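You operate a simulated robot arm through the tools that you are given. There is no shell and no other tool.

Carry out the task below with a simulated robot arm. There is one attempt and no reset: what you move stays moved.

TASK
Put things in order on the top of the packing bench. At the end: the clear cup stands where the teal tile (marked "2") stood; the green weight is on the orange board; the blue brush stands where the clear cup stood; the teal tile stands where the green weight stood; whatever was shut is shut again. Leave all else as you found it, and nothing knocked over.
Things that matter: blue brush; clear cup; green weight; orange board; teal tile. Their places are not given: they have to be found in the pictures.

Only the result counts: the job must be done as asked and must still hold three seconds after the hand-in. Knocking over, shifting, dropping, spilling or breaking anything else fails it.

THE ROBOT
A 7-joint arm with a two-finger parallel gripper, fixed in place. Base frame: the origin is at the foot of the arm, x ahead of it, y to its left, z up; the work surface is at about z = 880. Readings come in mm, degrees, newtons and seconds.
With the tool pointing down near the work surface it reaches from about 100 to 640 mm from the base axis. Its first joint turns from -66.0 to 66.0 degrees. Payload 1.57 kg.
Tool frame: the origin (TCP) lies between the finger pads and is the grasp point; the fingertips stand 30 mm ahead of it; z points along the fingers, y is the line along which they close. Largest opening 80 mm; finger width 17, thickness 12; the body of the gripper, 40 by 82 mm, starts 80 mm behind the TCP.
Orientation is that of the tool frame in the base frame, as a unit quaternion [x, y, z, w]. With the fingers straight down and closing along the base's y, the tool's x points along the base's -x, its y along +y and its z along -z.

THE INTERFACE
- The arm moves only by the tool arm_command. Its argument "targets" is one flat list of numbers, 7 for each row, row after row: the shift along the base's x, y, z in units of 25 mm (1.0 is 25 mm), then the turn, a rotation vector about the base's x, y, z in units of 5 degrees (1.0 is 5 degrees), then the opening, from 0 (shut) to 1 (fully open). In form: [dx, dy, dz, ax, ay, az, grip, dx, dy, dz, ax, ay, az, grip, ...]. A call has 1 to 20 rows; each row shifts and turns the commanded pose from where the row before left it. A call with a number of a shift or a turn outside -1 to 1 is refused whole. A row lasts 0.2 s, in which the tool goes at most 50 mm and 8.6 degrees; a call with a longer step from one row to the next is refused whole, and so is a gripper value outside its range. Where a pose cannot be reached the arm comes as near as it can. A force on the tool above 40 N (or 10 N above the force at the start of the call, whichever is more), or a blocked arm, ends the call early, and 0.2 s more pass. Each finger travels about 72 mm/s and halts on what it meets, pressing with about 35 N; the grip force reading is that of the motor and also rises with nothing between the fingers. The clock runs only during rows and for 0.2 s after the last one: add rows that do not move to give the fingers time. The reply holds the time, the measured pose of the TCP, the force on the tool along the base axes, the opening and the grip force, in the units named above and with some noise, with the torque about the TCP (base axes, N m) and any sound that the robot's microphone picked up.
- Cameras (640 x 400 px; columns grow to the right, rows downward): "scene" is fixed at [67.7, 438.5, 1428.6]; the picture's right is [-0.67, -0.74, 0.00], its down [-0.40, 0.36, -0.85] and it looks along [0.63, -0.57, -0.53] (base axes); focal length 313 px, centre (320, 200). "wrist" rides on the gripper at [72, -7, -122] in the tool frame; the picture's right is [0.09, 1.00, 0.00], its down [-0.84, 0.08, -0.54] and it looks along [-0.54, 0.05, 0.84] (tool axes); focal length 238 px, centre (320, 200).
- camera(camera): a new picture of that camera. The clock stands still meanwhile.
- point_at(camera, pixels): for up to 12 pixels [column, row] of the newest picture of that camera ("zoom" is the newest enlarged one), the place [x, y, z] in the base frame of the surface seen there, good to about 2 mm. The clock stands still meanwhile.
- zoom(camera, box): a new picture of the part [left, top, right, bottom] of that camera's present view, enlarged. The clock stands still meanwhile.
- hand_in(): hands the job in; it is judged then, once.

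Unless the task says otherwise, let go and move clear before handing in.

The tools are called after ">>>" by a JSON object that holds its "fn" and its "kwargs". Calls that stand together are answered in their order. arm_command: Moves the arm, as the interface text tells. Its arguments: {"type":"object","properties":{"targets":{"type":"array","items":{"type":"number"}}},"required":["targets"]} The other tools are called the same way: camera (camera) takes a picture; point_at (camera, pixels) gives the place of the surface under pixels of a picture; zoom (camera, box) takes an enlarged picture of a part of a camera's view; hand_in () hands the job in.

At the start:

```text
time_s: 0.0
ee_pos: [325.5, -175.3, 1128.1]
orientation: [0.0, 1.0, 0.001, 0.0]
contact_force: [-0.4, 0.2, 0.0]
wrist_torque: [-0.01, 0.0, -0.01]
gripper_width: 80.2
gripper_force: 0.0
```

scene: 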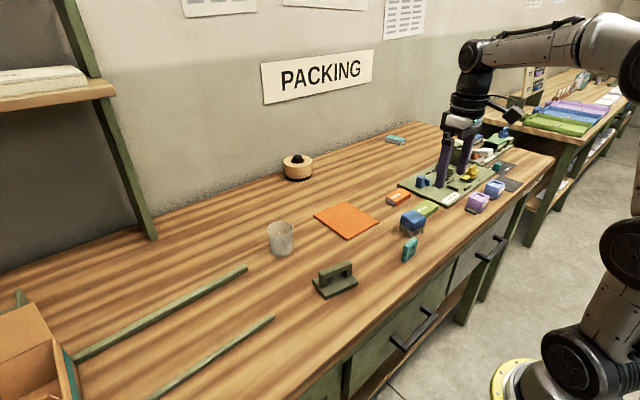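
wrist: 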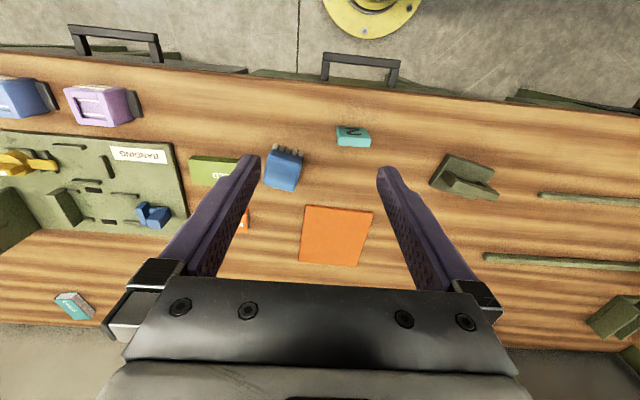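

The scene shows what looks like the clear cup near (280,238), the orange board near (346,220), a green object with a handle near (335,280), and the teal tile near (409,250). I'll enlarge these areas before moving anything.

>>> {"fn": "zoom", "kwargs": {"camera": "scene", "box": [240, 180, 440, 305]}}

>>> {"fn": "zoom", "kwargs": {"camera": "scene", "box": [380, 120, 540, 220]}}

>>> {"fn": "zoom", "kwargs": {"camera": "wrist", "box": [180, 100, 520, 312]}}

```text
3.20 times, centred on (340, 242) of scene
```

zoom: 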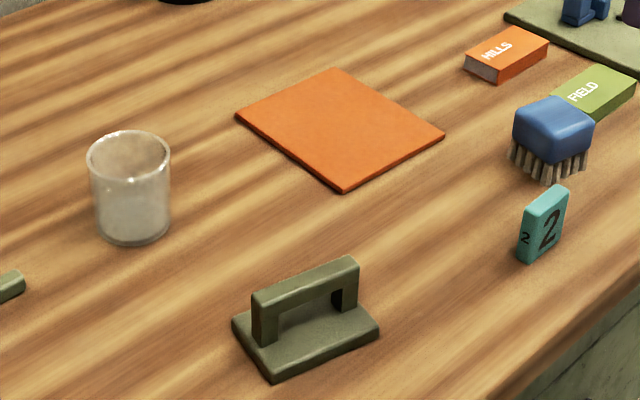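

```text
4.00 times, centred on (460, 170) of scene
```

zoom: 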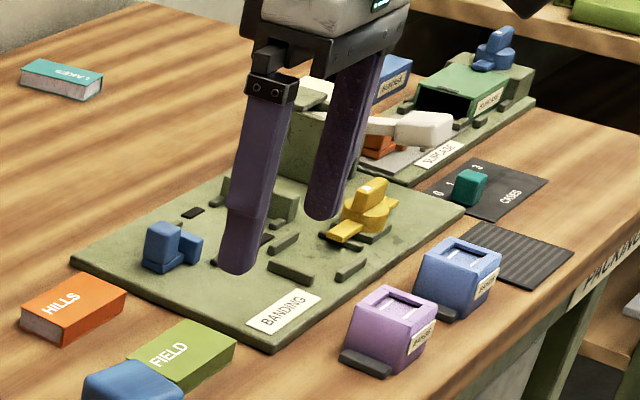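

```text
1.88 times, centred on (350, 206) of wrist
```

zoom: 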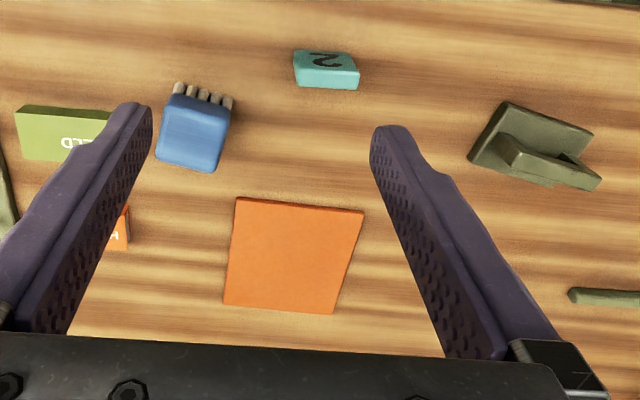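

The brush stands on its bristles at about zoom (552,140), the tile stands on its edge at (543,225), the weight has a bridge handle, and the cup is at (130,190). I'll measure surface points on each one.

>>> {"fn": "zoom", "kwargs": {"camera": "scene", "box": [240, 180, 440, 305]}}

>>> {"fn": "point_at", "kwargs": {"camera": "zoom", "pixels": [[130, 240], [92, 158], [168, 158], [128, 131], [130, 180], [335, 69], [237, 117], [343, 188], [443, 135], [97, 220], [168, 215], [130, 248]]}}

>>> {"fn": "point_at", "kwargs": {"camera": "zoom", "pixels": [[525, 203], [564, 190], [520, 258], [530, 260], [564, 235], [545, 192], [550, 225], [526, 235], [548, 100], [515, 120], [592, 125], [545, 180]]}}

>>> {"fn": "point_at", "kwargs": {"camera": "zoom", "pixels": [[235, 325], [273, 375], [376, 325], [340, 297], [256, 295], [355, 262], [300, 275], [265, 330], [350, 300], [262, 305], [310, 330], [305, 285]]}}

```text
3.20 times, centred on (340, 242) of scene
```

zoom: 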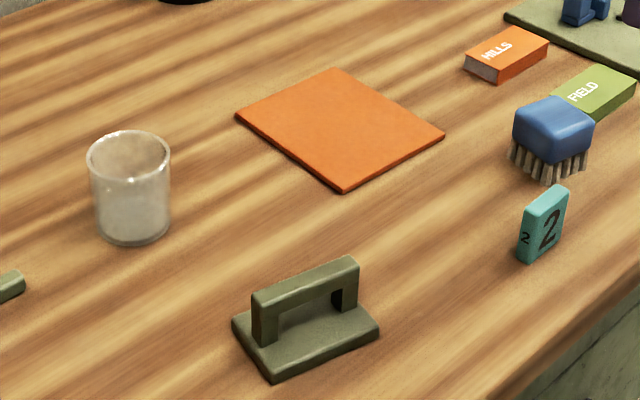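

```text
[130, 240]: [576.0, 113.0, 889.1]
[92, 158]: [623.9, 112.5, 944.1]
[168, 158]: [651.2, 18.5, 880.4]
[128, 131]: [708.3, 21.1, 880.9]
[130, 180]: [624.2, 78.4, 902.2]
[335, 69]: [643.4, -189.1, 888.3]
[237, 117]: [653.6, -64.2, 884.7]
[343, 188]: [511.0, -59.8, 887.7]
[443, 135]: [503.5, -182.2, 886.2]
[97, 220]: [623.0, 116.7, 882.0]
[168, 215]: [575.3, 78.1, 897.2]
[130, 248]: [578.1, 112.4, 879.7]
```

```text
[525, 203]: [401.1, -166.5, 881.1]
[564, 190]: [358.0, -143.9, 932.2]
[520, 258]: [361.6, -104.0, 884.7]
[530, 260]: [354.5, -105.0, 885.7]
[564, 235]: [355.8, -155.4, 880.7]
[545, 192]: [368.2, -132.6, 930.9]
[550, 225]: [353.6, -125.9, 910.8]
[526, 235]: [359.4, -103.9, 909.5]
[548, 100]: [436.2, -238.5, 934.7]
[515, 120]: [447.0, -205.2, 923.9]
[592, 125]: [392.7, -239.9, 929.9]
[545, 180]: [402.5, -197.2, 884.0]
```

```text
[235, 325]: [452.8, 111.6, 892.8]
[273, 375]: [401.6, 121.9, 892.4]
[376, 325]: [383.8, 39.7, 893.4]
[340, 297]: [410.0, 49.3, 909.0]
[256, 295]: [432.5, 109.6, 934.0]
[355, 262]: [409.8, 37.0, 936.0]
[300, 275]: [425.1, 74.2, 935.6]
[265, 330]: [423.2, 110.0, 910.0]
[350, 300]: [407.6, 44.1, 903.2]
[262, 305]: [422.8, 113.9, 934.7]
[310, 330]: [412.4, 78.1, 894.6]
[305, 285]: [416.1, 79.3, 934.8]
```

The points give the weight's plate centred near (418,76) with its handle top at z≈935, the tile near (361,-126), the cup near (601,92), and the board centred near (578,-124). I'll cross-check these in the wrist view and look at the cup and the brush's neighbours.

>>> {"fn": "zoom", "kwargs": {"camera": "wrist", "box": [180, 110, 380, 235]}}

>>> {"fn": "point_at", "kwargs": {"camera": "zoom", "pixels": [[502, 52], [592, 55], [505, 80], [600, 108], [550, 60], [555, 100], [510, 108], [270, 150], [385, 165], [350, 255], [290, 235], [320, 200]]}}

>>> {"fn": "zoom", "kwargs": {"camera": "scene", "box": [240, 205, 320, 265]}}

>>> {"fn": "zoom", "kwargs": {"camera": "scene", "box": [380, 190, 460, 240]}}

```text
3.20 times, centred on (280, 172) of wrist
```

zoom: 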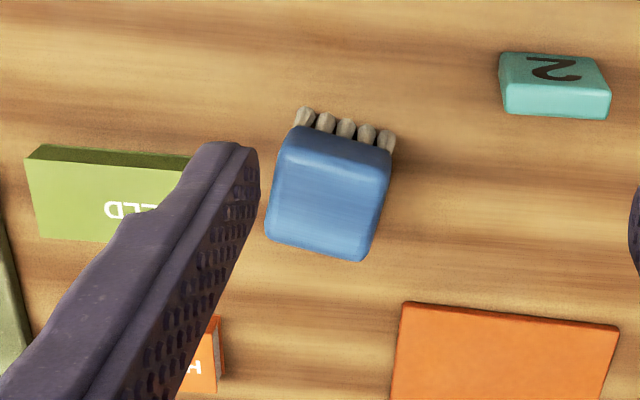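

```text
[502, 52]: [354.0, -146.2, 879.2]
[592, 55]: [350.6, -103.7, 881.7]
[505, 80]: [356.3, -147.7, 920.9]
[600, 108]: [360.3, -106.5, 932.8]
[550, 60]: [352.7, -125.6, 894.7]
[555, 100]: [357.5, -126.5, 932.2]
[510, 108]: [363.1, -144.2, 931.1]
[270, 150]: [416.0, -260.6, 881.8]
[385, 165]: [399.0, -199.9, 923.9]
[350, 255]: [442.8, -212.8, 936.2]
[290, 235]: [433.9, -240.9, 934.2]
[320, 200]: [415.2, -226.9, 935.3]
```

```text
6.67 times, centred on (280, 235) of scene
```

zoom: 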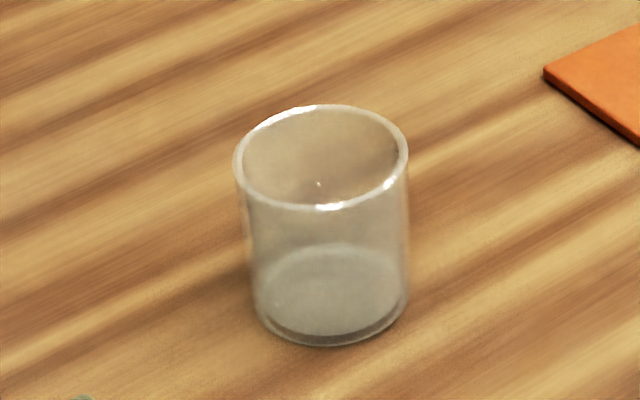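

```text
8.00 times, centred on (420, 215) of scene
```

zoom: 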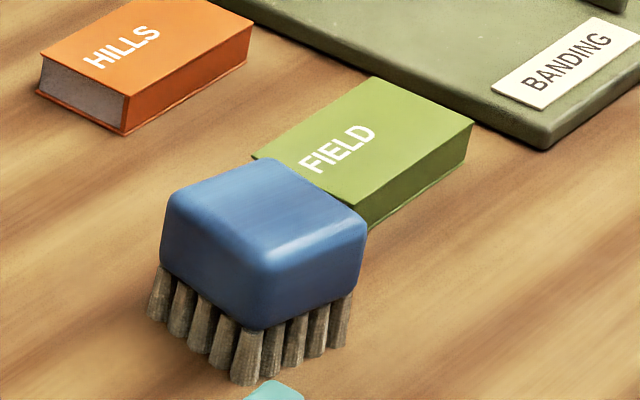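

The cup looks empty and the brush has free bench on most sides, with the FIELD book at its -y side. There is another green object in the wrist view at (620,315), so I'll check it before deciding which one is the weight.

>>> {"fn": "zoom", "kwargs": {"camera": "wrist", "box": [420, 130, 640, 350]}}

>>> {"fn": "point_at", "kwargs": {"camera": "wrist", "pixels": [[620, 315], [540, 195], [485, 258], [630, 265], [430, 180], [497, 195], [462, 155], [465, 185]]}}

>>> {"fn": "zoom", "kwargs": {"camera": "scene", "box": [0, 240, 280, 400]}}

>>> {"fn": "zoom", "kwargs": {"camera": "scene", "box": [260, 140, 420, 240]}}

```text
1.82 times, centred on (530, 240) of wrist
```

zoom: 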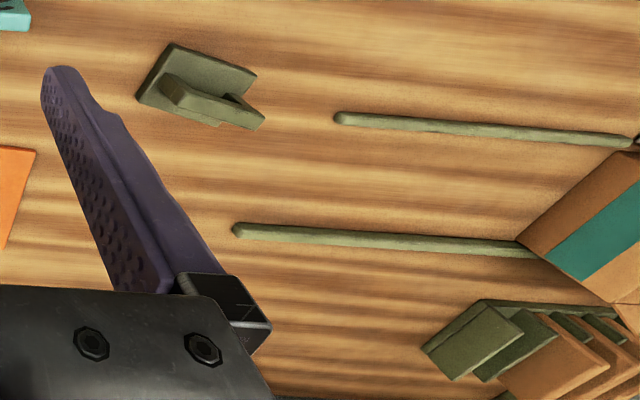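

```text
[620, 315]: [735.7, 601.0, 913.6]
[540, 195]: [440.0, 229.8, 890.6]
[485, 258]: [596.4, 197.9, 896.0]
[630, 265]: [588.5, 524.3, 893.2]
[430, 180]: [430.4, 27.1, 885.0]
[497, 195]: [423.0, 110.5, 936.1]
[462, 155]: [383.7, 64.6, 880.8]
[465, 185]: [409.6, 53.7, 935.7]
```

```text
2.29 times, centred on (140, 320) of scene
```

zoom: 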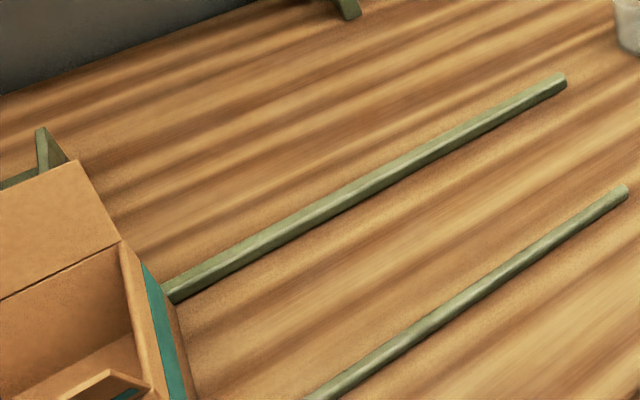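

```text
4.00 times, centred on (340, 190) of scene
```

zoom: 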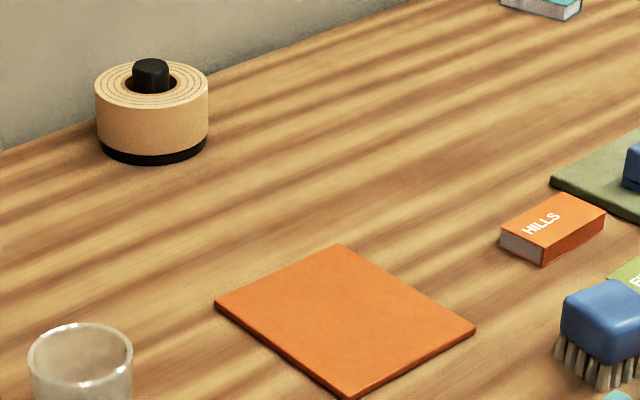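

The other green pieces are rails and a box rack, so the handled block near (418,76) is the weight, and its handle runs about 12° off the y axis. I'll swing above it at height, turning the tool about 77° so the fingers close across the handle.

>>> {"fn": "arm_command", "kwargs": {"targets": [0.231, 0.628, 0, 0, 0, 0.96, 1, 0.231, 0.628, 0, 0, 0, 0.96, 1, 0.231, 0.628, 0, 0, 0, 0.96, 1, 0.231, 0.628, 0, 0, 0, 0.96, 1, 0.231, 0.628, 0, 0, 0, 0.96, 1, 0.231, 0.628, 0, 0, 0, 0.96, 1, 0.231, 0.628, 0, 0, 0, 0.96, 1, 0.231, 0.628, 0, 0, 0, 0.96, 1, 0.231, 0.628, 0, 0, 0, 0.96, 1, 0.231, 0.628, 0, 0, 0, 0.96, 1, 0.231, 0.628, 0, 0, 0, 0.96, 1, 0.231, 0.628, 0, 0, 0, 0.96, 1, 0.231, 0.628, 0, 0, 0, 0.96, 1, 0.231, 0.628, 0, 0, 0, 0.96, 1, 0.231, 0.628, 0, 0, 0, 0.96, 1, 0.231, 0.628, 0, 0, 0, 0.96, 1, 0, 0, 0, 0, 0, 0, 1, 0, 0, 0, 0, 0, 0, 1]}}

>>> {"fn": "camera", "kwargs": {"camera": "wrist"}}

>>> {"fn": "camera", "kwargs": {"camera": "scene"}}

```text
time_s: 3.8
ee_pos: [419.3, 75.8, 1127.1]
orientation: [-0.621, 0.784, 0.0, 0.0]
contact_force: [-0.7, -0.4, -0.4]
wrist_torque: [0.02, -0.03, 0.02]
gripper_width: 80.1
gripper_force: 0.0
```

```text
taken
```

wrist: 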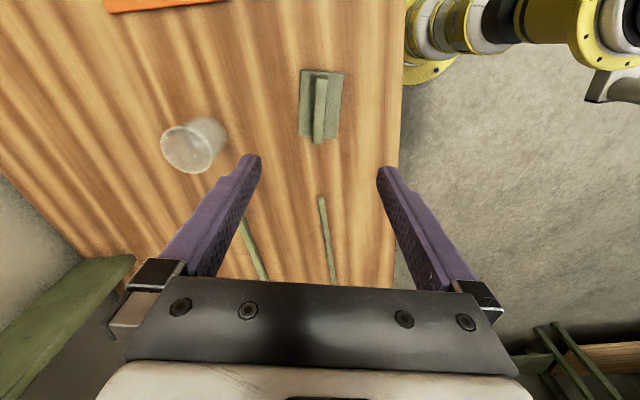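

```text
taken
```

scene: 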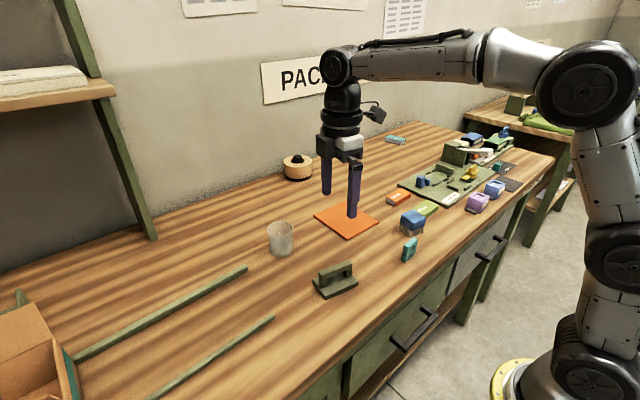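

The arm is above the weight at (419,76) with the turn at 76.8°, and the wrist view shows the weight at (321,105) with the cup at (193,145). I'll zoom in to measure the handle and the cup exactly.

>>> {"fn": "zoom", "kwargs": {"camera": "wrist", "box": [260, 55, 380, 155]}}

>>> {"fn": "point_at", "kwargs": {"camera": "wrist", "pixels": [[301, 69], [343, 72], [300, 137], [337, 138], [317, 80], [327, 80], [314, 138], [323, 140], [315, 110], [325, 110], [320, 95], [320, 125]]}}

>>> {"fn": "zoom", "kwargs": {"camera": "wrist", "box": [150, 105, 246, 185]}}

>>> {"fn": "point_at", "kwargs": {"camera": "wrist", "pixels": [[161, 150], [187, 173], [211, 150], [187, 127], [207, 117], [226, 137], [190, 118], [213, 160], [175, 133], [205, 168], [200, 125], [170, 165]]}}

```text
4.00 times, centred on (320, 105) of wrist
```

zoom: 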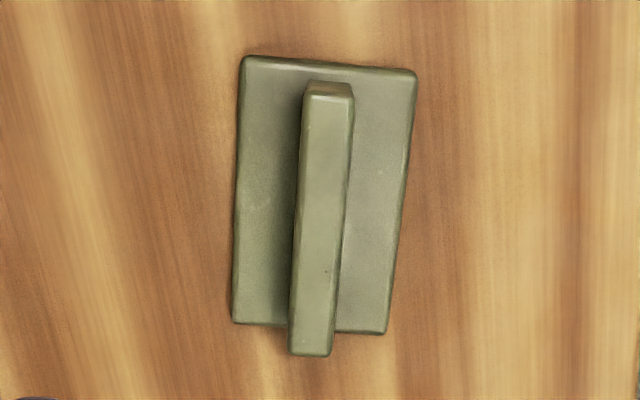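

```text
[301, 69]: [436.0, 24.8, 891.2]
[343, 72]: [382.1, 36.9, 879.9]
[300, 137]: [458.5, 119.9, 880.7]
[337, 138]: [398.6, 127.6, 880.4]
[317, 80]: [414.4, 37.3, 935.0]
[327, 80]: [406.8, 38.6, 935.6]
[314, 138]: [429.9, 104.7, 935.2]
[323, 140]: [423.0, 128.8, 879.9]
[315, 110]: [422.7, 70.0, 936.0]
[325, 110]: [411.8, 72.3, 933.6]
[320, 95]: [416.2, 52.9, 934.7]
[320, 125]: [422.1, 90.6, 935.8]
```

```text
5.00 times, centred on (198, 145) of wrist
```

zoom: 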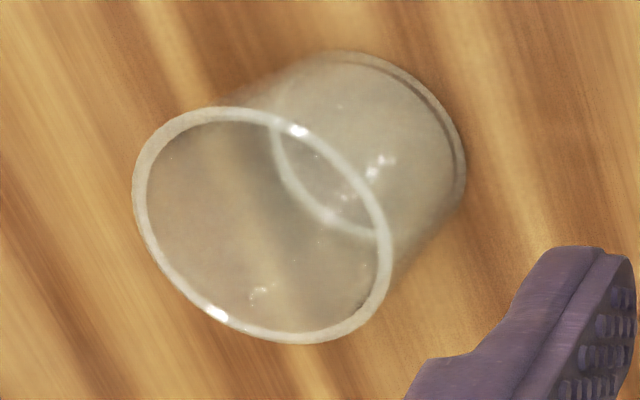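

```text
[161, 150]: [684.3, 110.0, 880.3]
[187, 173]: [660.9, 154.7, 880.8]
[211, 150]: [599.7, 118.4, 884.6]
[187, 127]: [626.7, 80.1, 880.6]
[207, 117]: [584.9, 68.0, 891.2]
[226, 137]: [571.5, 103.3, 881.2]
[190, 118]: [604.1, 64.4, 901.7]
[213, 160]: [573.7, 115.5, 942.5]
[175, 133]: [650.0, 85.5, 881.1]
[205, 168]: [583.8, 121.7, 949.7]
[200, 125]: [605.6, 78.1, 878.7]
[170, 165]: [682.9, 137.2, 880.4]
```

The handle bar is about 11 mm wide, centred near (418,74) with its top at z≈935, and the plate top is at z≈893. I'll descend to about z=945 with the fingers open and check alignment.

>>> {"fn": "arm_command", "kwargs": {"targets": [-0.05, -0.05, -1, 0, 0, 0.14, 1, 0, 0, -1, 0, 0, 0, 1, 0, 0, -1, 0, 0, 0, 1, 0, 0, -1, 0, 0, 0, 1, 0, 0, -1, 0, 0, 0, 1, 0, 0, -1, 0, 0, 0, 1, 0, 0, -0.8, 0, 0, 0, 1, 0, 0, 0, 0, 0, 0, 1, 0, 0, 0, 0, 0, 0, 1]}}

>>> {"fn": "camera", "kwargs": {"camera": "wrist"}}

>>> {"fn": "zoom", "kwargs": {"camera": "scene", "box": [280, 200, 400, 310]}}

```text
time_s: 5.8
ee_pos: [415.2, 75.1, 958.8]
orientation: [-0.626, 0.78, 0.0, -0.001]
contact_force: [-0.6, -0.8, 0.0]
wrist_torque: [0.0, -0.02, 0.01]
gripper_width: 79.8
gripper_force: 0.0
```

```text
taken
```

wrist: 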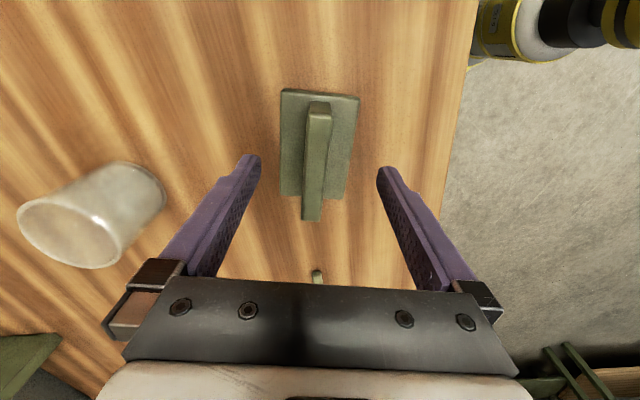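

```text
3.64 times, centred on (340, 255) of scene
```

zoom: 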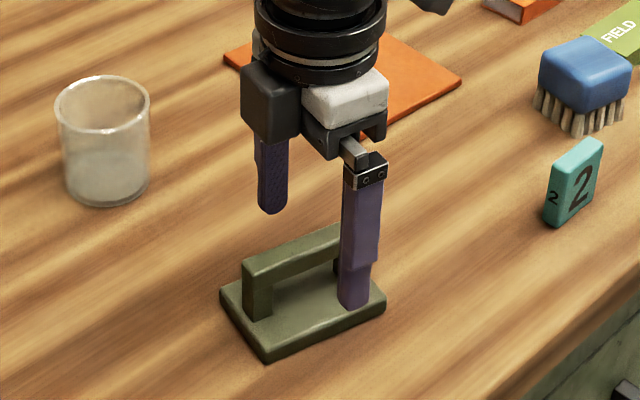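

The arm is at z=958.8 with the handle between the fingers in the wrist view (bar at about (318,160)). I'll measure the bar and plate again from this closer view.

>>> {"fn": "point_at", "kwargs": {"camera": "wrist", "pixels": [[309, 125], [329, 125], [307, 160], [325, 160], [304, 200], [321, 200], [319, 112], [312, 215], [282, 92], [357, 97], [283, 190], [345, 196]]}}

>>> {"fn": "zoom", "kwargs": {"camera": "wrist", "box": [220, 70, 420, 240]}}

>>> {"fn": "point_at", "kwargs": {"camera": "zoom", "pixels": [[195, 70], [435, 90], [200, 385], [395, 405], [285, 130], [350, 130], [280, 300], [325, 300]]}}

```text
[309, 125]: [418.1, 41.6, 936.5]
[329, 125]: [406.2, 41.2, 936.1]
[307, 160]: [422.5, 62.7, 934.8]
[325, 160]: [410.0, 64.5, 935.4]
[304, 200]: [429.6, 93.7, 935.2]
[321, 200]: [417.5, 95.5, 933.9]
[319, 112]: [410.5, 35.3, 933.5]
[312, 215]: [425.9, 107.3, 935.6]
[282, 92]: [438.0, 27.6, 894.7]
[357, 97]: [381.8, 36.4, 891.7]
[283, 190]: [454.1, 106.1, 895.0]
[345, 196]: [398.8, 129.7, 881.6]
```

```text
2.35 times, centred on (320, 155) of wrist
```

zoom: 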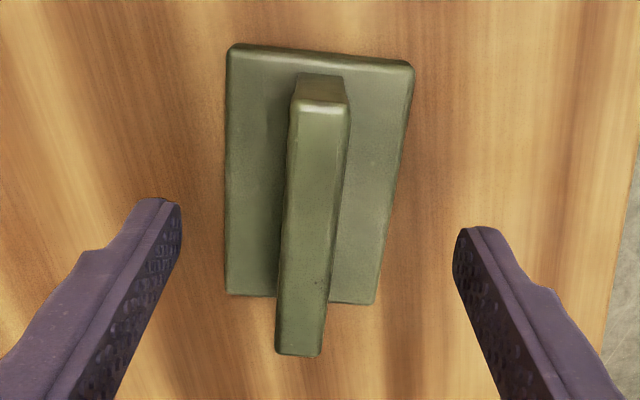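

```text
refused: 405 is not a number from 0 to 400
```

The bar's centreline passes through about (418.5,74) at a 12° slant, matching the tool's turn; the TCP is about 3.5 mm short in x. I'll correct that and lower to about z=929 before closing.

>>> {"fn": "arm_command", "kwargs": {"targets": [0.13, -0.04, -0.6, 0, 0, 0, 1, 0, 0, -0.58, 0, 0, 0, 1, 0, 0, 0, 0, 0, 0, 1, 0, 0, 0, 0, 0, 0, 1]}}

>>> {"fn": "zoom", "kwargs": {"camera": "wrist", "box": [220, 70, 420, 240]}}

```text
time_s: 6.8
ee_pos: [420.2, 73.5, 928.1]
orientation: [-0.626, 0.78, 0.0, 0.0]
contact_force: [0.2, 0.0, 0.3]
wrist_torque: [0.01, -0.02, 0.02]
gripper_width: 79.9
gripper_force: 0.1
```

```text
2.35 times, centred on (320, 155) of wrist
```

zoom: 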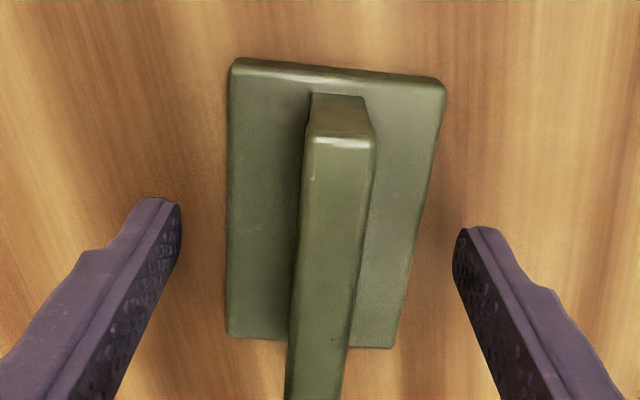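

The TCP reads (420.2, 73.5, 928.1), within noise of the bar, with the tips above the plate. I'll close the fingers on the handle.

>>> {"fn": "arm_command", "kwargs": {"targets": [0, 0, 0, 0, 0, 0, 0, 0, 0, 0, 0, 0, 0, 0, 0, 0, 0, 0, 0, 0, 0, 0, 0, 0, 0, 0, 0, 0, 0, 0, 0, 0, 0, 0, 0]}}

```text
time_s: 8.0
ee_pos: [419.7, 73.2, 929.3]
orientation: [-0.626, 0.78, 0.0, 0.001]
contact_force: [-2.3, -0.1, 2.0]
wrist_torque: [-0.01, 0.05, -0.03]
gripper_width: 15.7
gripper_force: 31.0
```

The fingers stopped at 15.7 mm with 31 N, so the handle is held. I'll lift slowly and watch the force.

>>> {"fn": "arm_command", "kwargs": {"targets": [0, 0, 0.3, 0, 0, 0, 0, 0, 0, 0.5, 0, 0, 0, 0, 0, 0, 0.8, 0, 0, 0, 0, 0, 0, 0.8, 0, 0, 0, 0, 0, 0, 0.6, 0, 0, 0, 0, 0, 0, 0, 0, 0, 0, 0]}}

>>> {"fn": "camera", "kwargs": {"camera": "wrist"}}

>>> {"fn": "zoom", "kwargs": {"camera": "scene", "box": [250, 160, 410, 300]}}

```text
time_s: 9.4
ee_pos: [419.4, 73.1, 1004.3]
orientation: [-0.626, 0.78, 0.0, 0.0]
contact_force: [-0.8, -0.4, 0.5]
wrist_torque: [0.01, -0.03, 0.02]
gripper_width: 0.0
gripper_force: 21.7
```

```text
taken
```

wrist: 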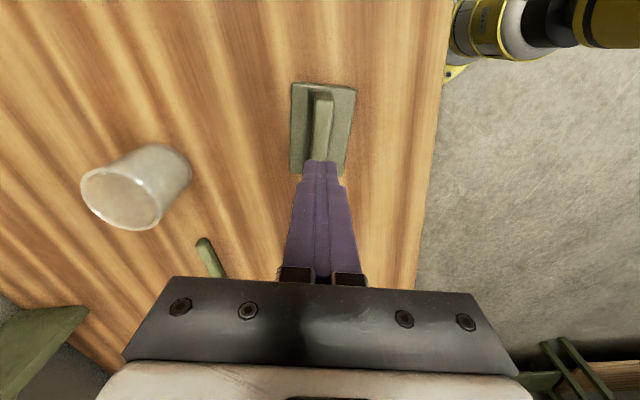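

```text
2.86 times, centred on (330, 230) of scene
```

zoom: 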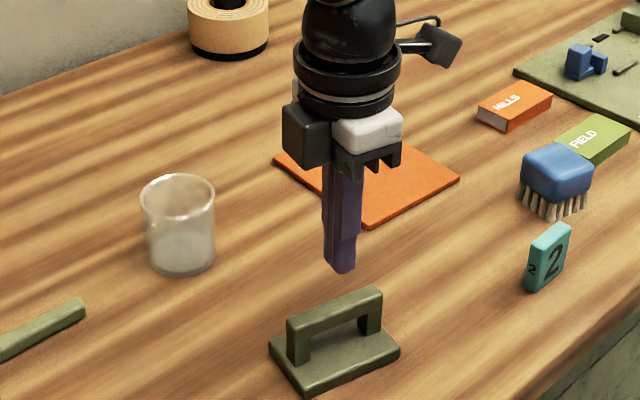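

The handle slipped out: the opening reads 0.0 mm and the weight is still on the bench at about (336,335) in the zoom. I'll check whether it moved and how thick the bar is, before trying a better grip.

>>> {"fn": "zoom", "kwargs": {"camera": "scene", "box": [300, 250, 370, 305]}}

>>> {"fn": "point_at", "kwargs": {"camera": "zoom", "pixels": [[180, 200], [180, 235], [330, 150], [330, 175], [330, 195], [260, 165], [260, 195], [260, 215], [180, 270], [400, 230], [400, 180], [250, 290]]}}

>>> {"fn": "point_at", "kwargs": {"camera": "wrist", "pixels": [[293, 85], [354, 89], [292, 170], [345, 170], [315, 110], [331, 110], [313, 140], [329, 140], [322, 98], [312, 155]]}}

>>> {"fn": "zoom", "kwargs": {"camera": "wrist", "box": [250, 60, 390, 190]}}

```text
7.27 times, centred on (335, 278) of scene
```

zoom: 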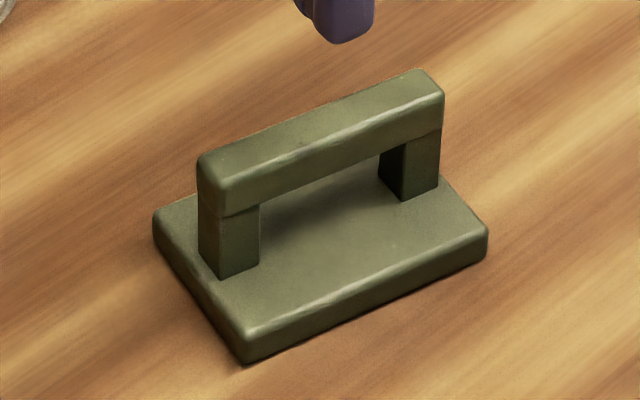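

```text
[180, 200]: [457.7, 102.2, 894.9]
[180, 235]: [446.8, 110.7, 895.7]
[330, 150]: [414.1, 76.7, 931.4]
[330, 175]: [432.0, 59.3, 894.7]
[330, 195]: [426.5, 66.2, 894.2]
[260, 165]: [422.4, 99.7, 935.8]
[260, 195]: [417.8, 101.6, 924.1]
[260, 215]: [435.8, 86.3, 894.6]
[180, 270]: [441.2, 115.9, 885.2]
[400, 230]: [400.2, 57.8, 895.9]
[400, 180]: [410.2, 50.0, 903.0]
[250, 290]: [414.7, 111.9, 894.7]
```

```text
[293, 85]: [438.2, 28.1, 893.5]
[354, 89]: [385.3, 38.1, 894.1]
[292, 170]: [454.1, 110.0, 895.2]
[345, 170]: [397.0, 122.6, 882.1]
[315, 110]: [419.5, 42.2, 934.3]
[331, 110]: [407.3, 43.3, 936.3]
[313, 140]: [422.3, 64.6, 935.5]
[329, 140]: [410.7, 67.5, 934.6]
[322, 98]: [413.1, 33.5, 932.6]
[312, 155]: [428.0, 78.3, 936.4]
```

```text
3.08 times, centred on (320, 125) of wrist
```

zoom: 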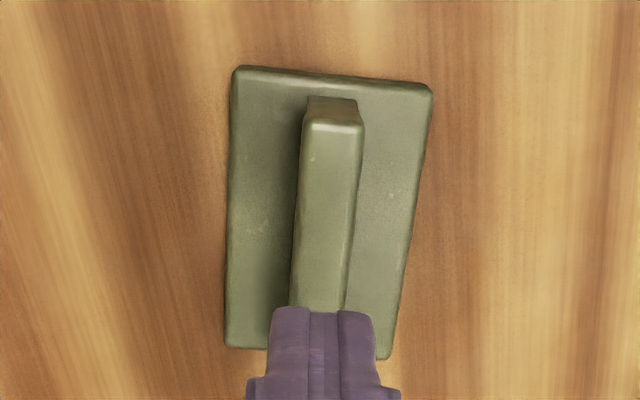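

The weight has not shifted measurably (plate corners still near (438,28) and (385,38)); the bar spans z≈922–936. I'll open, go back down slightly deeper to z≈926, re-grip, and start with a very slow lift while reading the load.

>>> {"fn": "arm_command", "kwargs": {"targets": [0, 0, 0, 0, 0, 0, 1, 0, 0, 0, 0, 0, 0, 1, 0, 0, 0, 0, 0, 0, 1, -0.02, 0.03, -0.8, 0, 0, 0, 1, 0, 0, -0.8, 0, 0, 0, 1, 0, 0, -0.8, 0, 0, 0, 1, 0, 0, -0.7, 0, 0, 0, 1, 0, 0, 0, 0, 0, 0, 1, 0, 0, 0, 0, 0, 0, 1]}}

```text
time_s: 11.4
ee_pos: [420.1, 74.3, 924.4]
orientation: [-0.626, 0.779, 0.0, 0.0]
contact_force: [-0.8, 0.5, -0.4]
wrist_torque: [0.0, -0.02, 0.01]
gripper_width: 79.9
gripper_force: 0.0
```

The reading is z=924.4, which puts the tips close to the plate top at 894. I'll raise 2 mm and re-read before closing.

>>> {"fn": "arm_command", "kwargs": {"targets": [-0.04, 0, 0.08, 0, 0, 0, 1, 0, 0, 0, 0, 0, 0, 1]}}

```text
time_s: 12.0
ee_pos: [418.2, 75.2, 927.7]
orientation: [-0.626, 0.78, 0.0, 0.001]
contact_force: [-0.5, 0.5, -0.6]
wrist_torque: [-0.02, -0.02, -0.01]
gripper_width: 80.1
gripper_force: 0.1
```

Now at z=927.7 and centred on the bar at (418.2,75.2). I'll close, let the grip settle, then lift only a millimetre or so per row.

>>> {"fn": "arm_command", "kwargs": {"targets": [0, 0, 0, 0, 0, 0, 0, 0, 0, 0, 0, 0, 0, 0, 0, 0, 0, 0, 0, 0, 0, 0, 0, 0, 0, 0, 0, 0, 0, 0, 0, 0, 0, 0, 0]}}

>>> {"fn": "arm_command", "kwargs": {"targets": [0, 0, 0.03, 0, 0, 0, 0, 0, 0, 0.03, 0, 0, 0, 0, 0, 0, 0.03, 0, 0, 0, 0, 0, 0, 0.03, 0, 0, 0, 0]}}

>>> {"fn": "arm_command", "kwargs": {"targets": [0, 0, 0.04, 0, 0, 0, 0, 0, 0, 0.04, 0, 0, 0, 0, 0, 0, 0.04, 0, 0, 0, 0, 0, 0, 0.04, 0, 0, 0, 0]}}

>>> {"fn": "camera", "kwargs": {"camera": "wrist"}}

>>> {"fn": "zoom", "kwargs": {"camera": "scene", "box": [290, 235, 380, 305]}}

```text
time_s: 13.2
ee_pos: [419.0, 74.3, 927.7]
orientation: [-0.626, 0.78, 0.0, 0.0]
contact_force: [2.8, 0.3, 1.4]
wrist_torque: [0.09, -0.03, -0.01]
gripper_width: 15.8
gripper_force: 31.3
```

```text
time_s: 14.2
ee_pos: [418.7, 73.2, 932.4]
orientation: [-0.626, 0.78, 0.001, 0.0]
contact_force: [0.1, -0.4, -5.1]
wrist_torque: [-0.02, 0.0, 0.01]
gripper_width: 15.8
gripper_force: 31.6
```

```text
time_s: 15.2
ee_pos: [419.6, 74.7, 935.7]
orientation: [-0.626, 0.78, 0.0, 0.0]
contact_force: [0.1, -0.8, -5.2]
wrist_torque: [-0.03, 0.0, 0.0]
gripper_width: 15.9
gripper_force: 32.2
```

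```text
taken
```

wrist: 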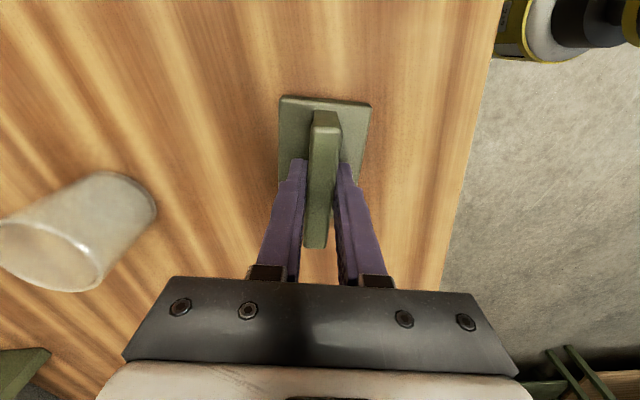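

```text
5.71 times, centred on (335, 270) of scene
```

zoom: 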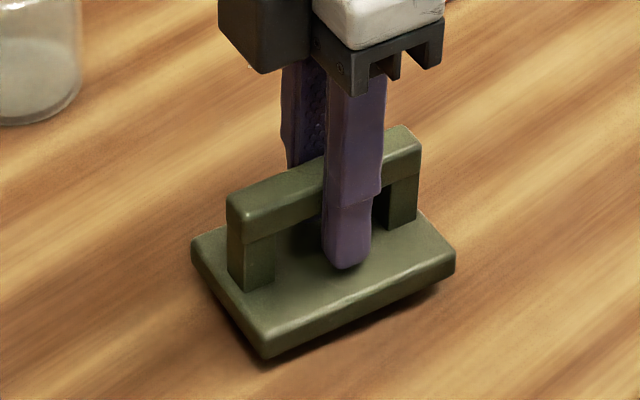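

The load reads a steady -5.1 N and the opening holds at 15.9 mm. I'll check whether the plate has really risen off the bench.

>>> {"fn": "point_at", "kwargs": {"camera": "zoom", "pixels": [[265, 330], [210, 250], [440, 250], [300, 300], [250, 200], [405, 140], [400, 270], [270, 350]]}}

>>> {"fn": "zoom", "kwargs": {"camera": "wrist", "box": [230, 70, 410, 260]}}

>>> {"fn": "point_at", "kwargs": {"camera": "wrist", "pixels": [[285, 102], [365, 107], [282, 150], [358, 175], [325, 120], [318, 220], [322, 180]]}}

```text
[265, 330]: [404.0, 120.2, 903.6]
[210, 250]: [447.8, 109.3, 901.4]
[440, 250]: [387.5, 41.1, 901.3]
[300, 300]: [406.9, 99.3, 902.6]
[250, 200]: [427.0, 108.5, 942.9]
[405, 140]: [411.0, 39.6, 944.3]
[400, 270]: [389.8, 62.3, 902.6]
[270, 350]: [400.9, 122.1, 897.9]
```

```text
2.11 times, centred on (320, 165) of wrist
```

zoom: 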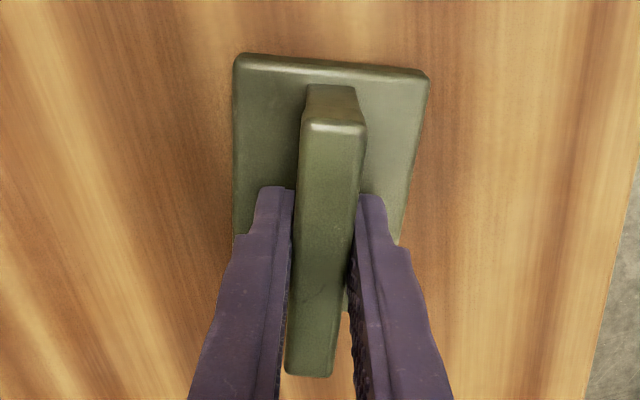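

```text
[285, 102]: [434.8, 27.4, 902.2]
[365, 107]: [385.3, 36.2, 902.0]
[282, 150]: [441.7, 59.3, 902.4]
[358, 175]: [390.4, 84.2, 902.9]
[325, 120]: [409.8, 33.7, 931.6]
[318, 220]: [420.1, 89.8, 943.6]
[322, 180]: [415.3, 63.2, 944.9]
```

The plate top now reads z≈902 all round, so the weight is 8 mm up and level, about 0.5 kg; the earlier slip came from lifting too fast. I'll keep lifting gently, ramping the speed.

>>> {"fn": "arm_command", "kwargs": {"targets": [0, 0, 0.05, 0, 0, 0, 0, 0, 0, 0.08, 0, 0, 0, 0, 0, 0, 0.11, 0, 0, 0, 0, 0, 0, 0.14, 0, 0, 0, 0, 0, 0, 0.16, 0, 0, 0, 0, 0, 0, 0.16, 0, 0, 0, 0, 0, 0, 0.16, 0, 0, 0, 0, 0, 0, 0.14, 0, 0, 0, 0, 0, 0, 0.11, 0, 0, 0, 0, 0, 0, 0.08, 0, 0, 0, 0, 0, 0, 0.05, 0, 0, 0, 0, 0, 0, 0, 0, 0, 0, 0]}}

```text
time_s: 17.8
ee_pos: [417.8, 73.7, 967.8]
orientation: [-0.626, 0.78, 0.0, 0.0]
contact_force: [0.3, 0.1, -5.4]
wrist_torque: [-0.03, 0.0, -0.02]
gripper_width: 16.2
gripper_force: 31.4
```

It is at z=967.8, still held (16.2 mm, 31 N, -5.4 N). I'll carry it gently toward the board's centre in two ramped legs, checking in between.

>>> {"fn": "arm_command", "kwargs": {"targets": [0.0468, -0.0584, 0, 0, 0, 0, 0, 0.0935, -0.1168, 0, 0, 0, 0, 0, 0.1403, -0.1751, 0, 0, 0, 0, 0, 0.187, -0.2335, 0, 0, 0, 0, 0, 0.187, -0.2335, 0, 0, 0, 0, 0, 0.187, -0.2335, 0, 0, 0, 0, 0, 0.187, -0.2335, 0, 0, 0, 0, 0, 0.187, -0.2335, 0, 0, 0, 0, 0, 0.187, -0.2335, 0, 0, 0, 0, 0, 0.187, -0.2335, 0, 0, 0, 0, 0, 0.187, -0.2335, 0, 0, 0, 0, 0, 0.187, -0.2335, 0, 0, 0, 0, 0, 0.187, -0.2335, 0, 0, 0, 0, 0, 0.187, -0.2335, 0, 0, 0, 0, 0, 0.187, -0.2335, 0, 0, 0, 0, 0, 0.187, -0.2335, 0, 0, 0, 0, 0, 0.187, -0.2335, 0, 0, 0, 0, 0, 0.1403, -0.1751, 0, 0, 0, 0, 0, 0.0935, -0.1168, 0, 0, 0, 0, 0, 0.0468, -0.0584, 0, 0, 0, 0, 0]}}

>>> {"fn": "zoom", "kwargs": {"camera": "scene", "box": [260, 150, 420, 290]}}

```text
time_s: 22.0
ee_pos: [499.3, -23.1, 966.5]
orientation: [-0.626, 0.78, 0.0, 0.0]
contact_force: [-0.6, -0.3, -5.1]
wrist_torque: [-0.01, 0.0, 0.02]
gripper_width: 16.0
gripper_force: 31.3
```

```text
2.86 times, centred on (340, 220) of scene
```

zoom: 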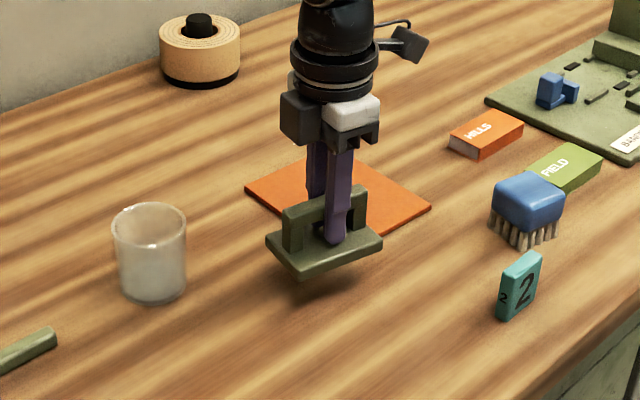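

The weight is level and held at (499,-23), well above the bench. I'll carry on with the second leg to the board's centre.

>>> {"fn": "arm_command", "kwargs": {"targets": [0.0468, -0.0584, 0, 0, 0, 0, 0, 0.0935, -0.1168, 0, 0, 0, 0, 0, 0.1403, -0.1751, 0, 0, 0, 0, 0, 0.187, -0.2335, 0, 0, 0, 0, 0, 0.187, -0.2335, 0, 0, 0, 0, 0, 0.187, -0.2335, 0, 0, 0, 0, 0, 0.187, -0.2335, 0, 0, 0, 0, 0, 0.187, -0.2335, 0, 0, 0, 0, 0, 0.187, -0.2335, 0, 0, 0, 0, 0, 0.187, -0.2335, 0, 0, 0, 0, 0, 0.187, -0.2335, 0, 0, 0, 0, 0, 0.187, -0.2335, 0, 0, 0, 0, 0, 0.187, -0.2335, 0, 0, 0, 0, 0, 0.187, -0.2335, 0, 0, 0, 0, 0, 0.187, -0.2335, 0, 0, 0, 0, 0, 0.187, -0.2335, 0, 0, 0, 0, 0, 0.187, -0.2335, 0, 0, 0, 0, 0, 0.1403, -0.1751, 0, 0, 0, 0, 0, 0.0935, -0.1168, 0, 0, 0, 0, 0, 0.0468, -0.0584, 0, 0, 0, 0, 0]}}

>>> {"fn": "zoom", "kwargs": {"camera": "scene", "box": [260, 150, 420, 290]}}

>>> {"fn": "camera", "kwargs": {"camera": "wrist"}}

```text
time_s: 26.2
ee_pos: [578.9, -122.5, 965.4]
orientation: [-0.626, 0.78, 0.0, 0.0]
contact_force: [0.9, 0.2, -5.6]
wrist_torque: [0.01, 0.0, 0.02]
gripper_width: 16.1
gripper_force: 31.4
```

```text
2.86 times, centred on (340, 220) of scene
```

zoom: 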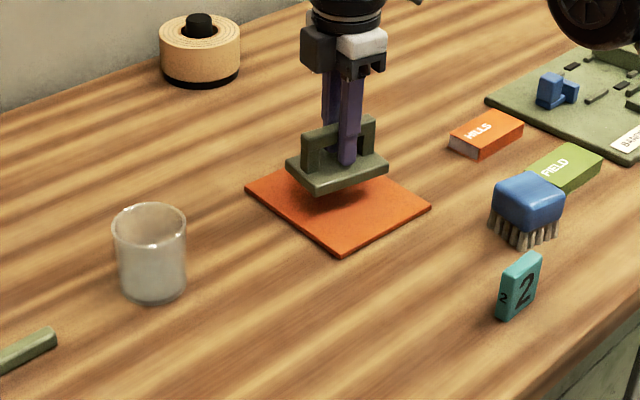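

```text
taken
```

wrist: 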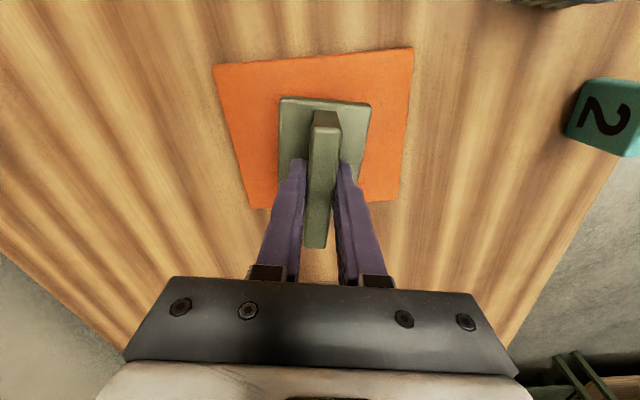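

The weight hovers over the board's middle (board corners at (213,65), (413,47), (395,200), (250,208) in the wrist view). I'll lower 26 mm gently, then feel for contact.

>>> {"fn": "arm_command", "kwargs": {"targets": [0, 0, -0.04, 0, 0, 0, 0, 0, 0, -0.08, 0, 0, 0, 0, 0, 0, -0.12, 0, 0, 0, 0, 0, 0, -0.15, 0, 0, 0, 0, 0, 0, -0.15, 0, 0, 0, 0, 0, 0, -0.15, 0, 0, 0, 0, 0, 0, -0.12, 0, 0, 0, 0, 0, 0, -0.1, 0, 0, 0, 0, 0, 0, -0.08, 0, 0, 0, 0, 0, 0, -0.05, 0, 0, 0, 0, 0, 0, 0, 0, 0, 0, 0]}}

>>> {"fn": "zoom", "kwargs": {"camera": "scene", "box": [300, 170, 400, 250]}}

```text
time_s: 28.6
ee_pos: [580.2, -123.5, 939.2]
orientation: [-0.626, 0.78, 0.0, 0.0]
contact_force: [-0.5, 0.2, -6.4]
wrist_torque: [-0.03, -0.03, 0.03]
gripper_width: 16.0
gripper_force: 31.6
```

```text
5.00 times, centred on (350, 210) of scene
```

zoom: 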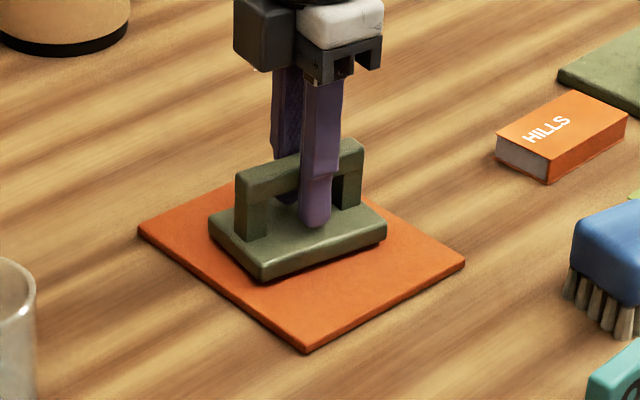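

At z=939 the load is still -6.4 N, so it hangs a few millimetres above the board. I'll lower in sub-millimetre to millimetre steps until the load comes off.

>>> {"fn": "arm_command", "kwargs": {"targets": [0, 0, -0.04, 0, 0, 0, 0, 0, 0, -0.04, 0, 0, 0, 0, 0, 0, -0.04, 0, 0, 0, 0]}}

>>> {"fn": "arm_command", "kwargs": {"targets": [0, 0, -0.03, 0, 0, 0, 0, 0, 0, -0.03, 0, 0, 0, 0]}}

```text
time_s: 29.4
ee_pos: [580.1, -124.0, 936.7]
orientation: [-0.626, 0.78, -0.001, 0.001]
contact_force: [-1.3, 0.6, -5.5]
wrist_torque: [-0.01, 0.04, -0.03]
gripper_width: 15.7
gripper_force: 31.3
```

```text
time_s: 30.0
ee_pos: [579.7, -123.2, 935.3]
orientation: [-0.626, 0.78, 0.0, 0.0]
contact_force: [-0.7, -1.2, -2.2]
wrist_torque: [0.12, 0.08, 0.01]
gripper_width: 16.0
gripper_force: 31.4
```

The load fell to -2.2 N, so the plate is touching the board. One more small step should settle it.

>>> {"fn": "arm_command", "kwargs": {"targets": [0, 0, -0.03, 0, 0, 0, 0, 0, 0, 0, 0, 0, 0, 0]}}

>>> {"fn": "zoom", "kwargs": {"camera": "scene", "box": [300, 170, 400, 250]}}

```text
time_s: 30.6
ee_pos: [579.0, -123.6, 935.2]
orientation: [-0.626, 0.78, -0.001, 0.001]
contact_force: [-0.9, -1.2, 1.9]
wrist_torque: [0.07, 0.17, 0.03]
gripper_width: 15.8
gripper_force: 31.3
```

```text
5.00 times, centred on (350, 210) of scene
```

zoom: 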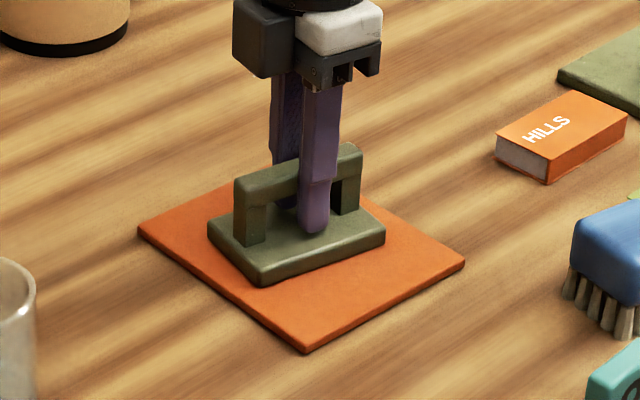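

The load is now slightly positive (+1.9 N) and the plate sits flat on the board. I'll open the fingers and rise straight up.

>>> {"fn": "arm_command", "kwargs": {"targets": [0, 0, 0, 0, 0, 0, 0.4, 0, 0, 0, 0, 0, 0, 1, 0, 0, 0, 0, 0, 0, 1, 0, 0, 0, 0, 0, 0, 1, 0, 0, 0.4, 0, 0, 0, 1, 0, 0, 0.8, 0, 0, 0, 1, 0, 0, 1, 0, 0, 0, 1, 0, 0, 1, 0, 0, 0, 1, 0, 0, 1, 0, 0, 0, 1, 0, 0, 0.8, 0, 0, 0, 1, 0, 0, 0, 0, 0, 0, 1]}}

>>> {"fn": "zoom", "kwargs": {"camera": "scene", "box": [250, 150, 440, 300]}}

>>> {"fn": "camera", "kwargs": {"camera": "wrist"}}

```text
time_s: 33.0
ee_pos: [579.3, -123.6, 1059.8]
orientation: [-0.626, 0.78, -0.001, 0.0]
contact_force: [0.1, -0.3, -0.1]
wrist_torque: [-0.01, 0.01, 0.04]
gripper_width: 79.9
gripper_force: 0.1
```

```text
2.67 times, centred on (345, 225) of scene
```

zoom: 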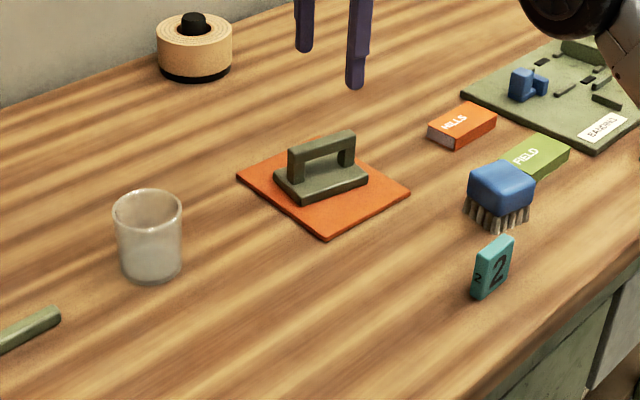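

```text
taken
```

wrist: 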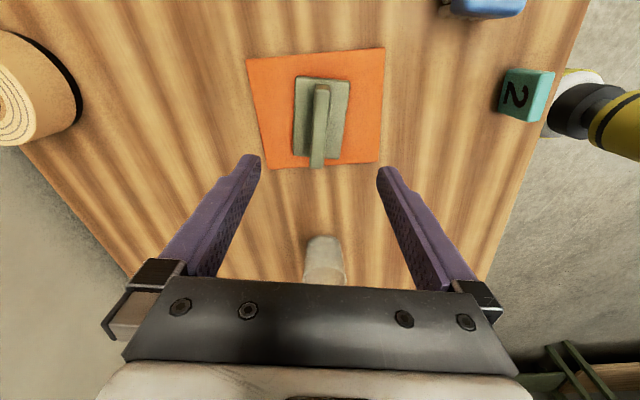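

The weight rests on the board and is free. Next is the tile: I'll move above (361,-126) and turn the tool back so the fingers close along y.

>>> {"fn": "arm_command", "kwargs": {"targets": [-0.545, -0.006, 0, 0, 0, -0.969, 1, -0.545, -0.006, 0, 0, 0, -0.969, 1, -0.545, -0.006, 0, 0, 0, -0.969, 1, -0.545, -0.006, 0, 0, 0, -0.969, 1, -0.545, -0.006, 0, 0, 0, -0.969, 1, -0.545, -0.006, 0, 0, 0, -0.969, 1, -0.545, -0.006, 0, 0, 0, -0.969, 1, -0.545, -0.006, 0, 0, 0, -0.969, 1, -0.545, -0.006, 0, 0, 0, -0.969, 1, -0.545, -0.006, 0, 0, 0, -0.969, 1, -0.545, -0.006, 0, 0, 0, -0.969, 1, -0.545, -0.006, 0, 0, 0, -0.969, 1, -0.545, -0.006, 0, 0, 0, -0.969, 1, -0.545, -0.006, 0, 0, 0, -0.969, 1, -0.545, -0.006, 0, 0, 0, -0.969, 1, -0.545, -0.006, 0, 0, 0, -0.969, 1, 0, 0, 0, 0, 0, 0, 1, 0, 0, 0, 0, 0, 0, 1]}}

>>> {"fn": "camera", "kwargs": {"camera": "wrist"}}

>>> {"fn": "camera", "kwargs": {"camera": "scene"}}

```text
time_s: 36.8
ee_pos: [361.5, -124.9, 1059.0]
orientation: [-0.002, 1.0, 0.0, -0.001]
contact_force: [-0.1, -0.4, 0.2]
wrist_torque: [-0.01, -0.02, -0.01]
gripper_width: 80.0
gripper_force: 0.2
```

```text
taken
```

wrist: 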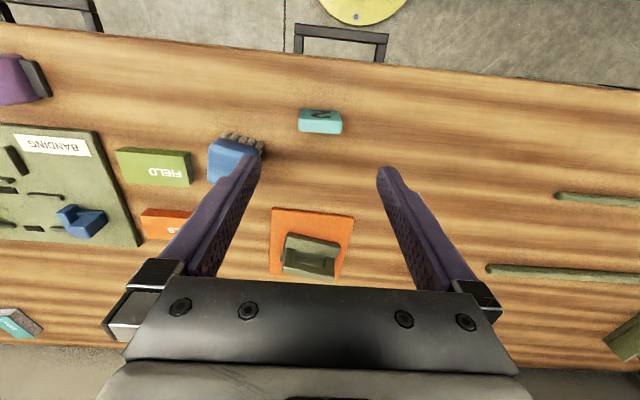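

```text
taken
```

scene: 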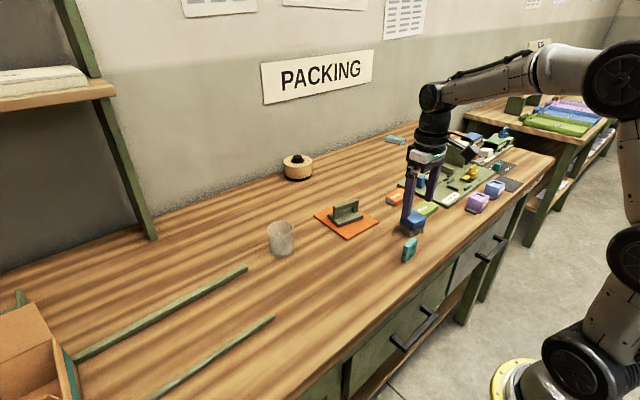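

The tool is above the tile with fingers closing along y; the tile shows at (320,121) and the brush at (233,160). I'll measure the tile's edges closely.

>>> {"fn": "zoom", "kwargs": {"camera": "wrist", "box": [280, 95, 360, 145]}}

>>> {"fn": "point_at", "kwargs": {"camera": "zoom", "pixels": [[165, 150], [240, 155], [320, 160], [400, 165], [480, 170], [150, 255], [240, 270], [320, 280], [400, 290], [480, 300], [160, 220], [490, 230]]}}

```text
8.00 times, centred on (320, 120) of wrist
```

zoom: 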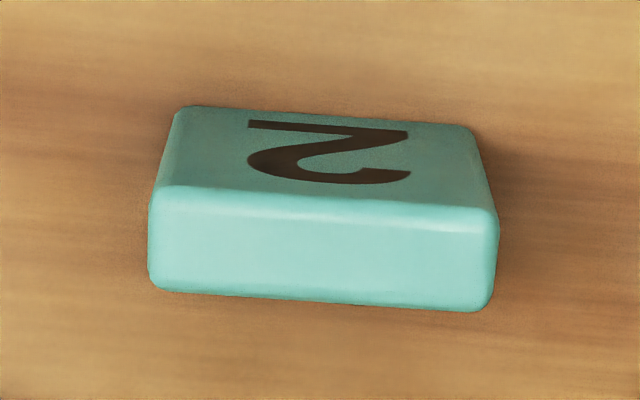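

```text
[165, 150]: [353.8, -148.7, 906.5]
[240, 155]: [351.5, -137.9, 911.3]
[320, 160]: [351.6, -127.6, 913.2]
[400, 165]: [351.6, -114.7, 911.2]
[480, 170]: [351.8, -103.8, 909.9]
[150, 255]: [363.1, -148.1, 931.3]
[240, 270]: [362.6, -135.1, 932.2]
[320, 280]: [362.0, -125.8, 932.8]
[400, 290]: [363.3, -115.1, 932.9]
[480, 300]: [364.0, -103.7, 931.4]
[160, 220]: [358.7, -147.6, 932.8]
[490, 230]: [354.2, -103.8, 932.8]
```

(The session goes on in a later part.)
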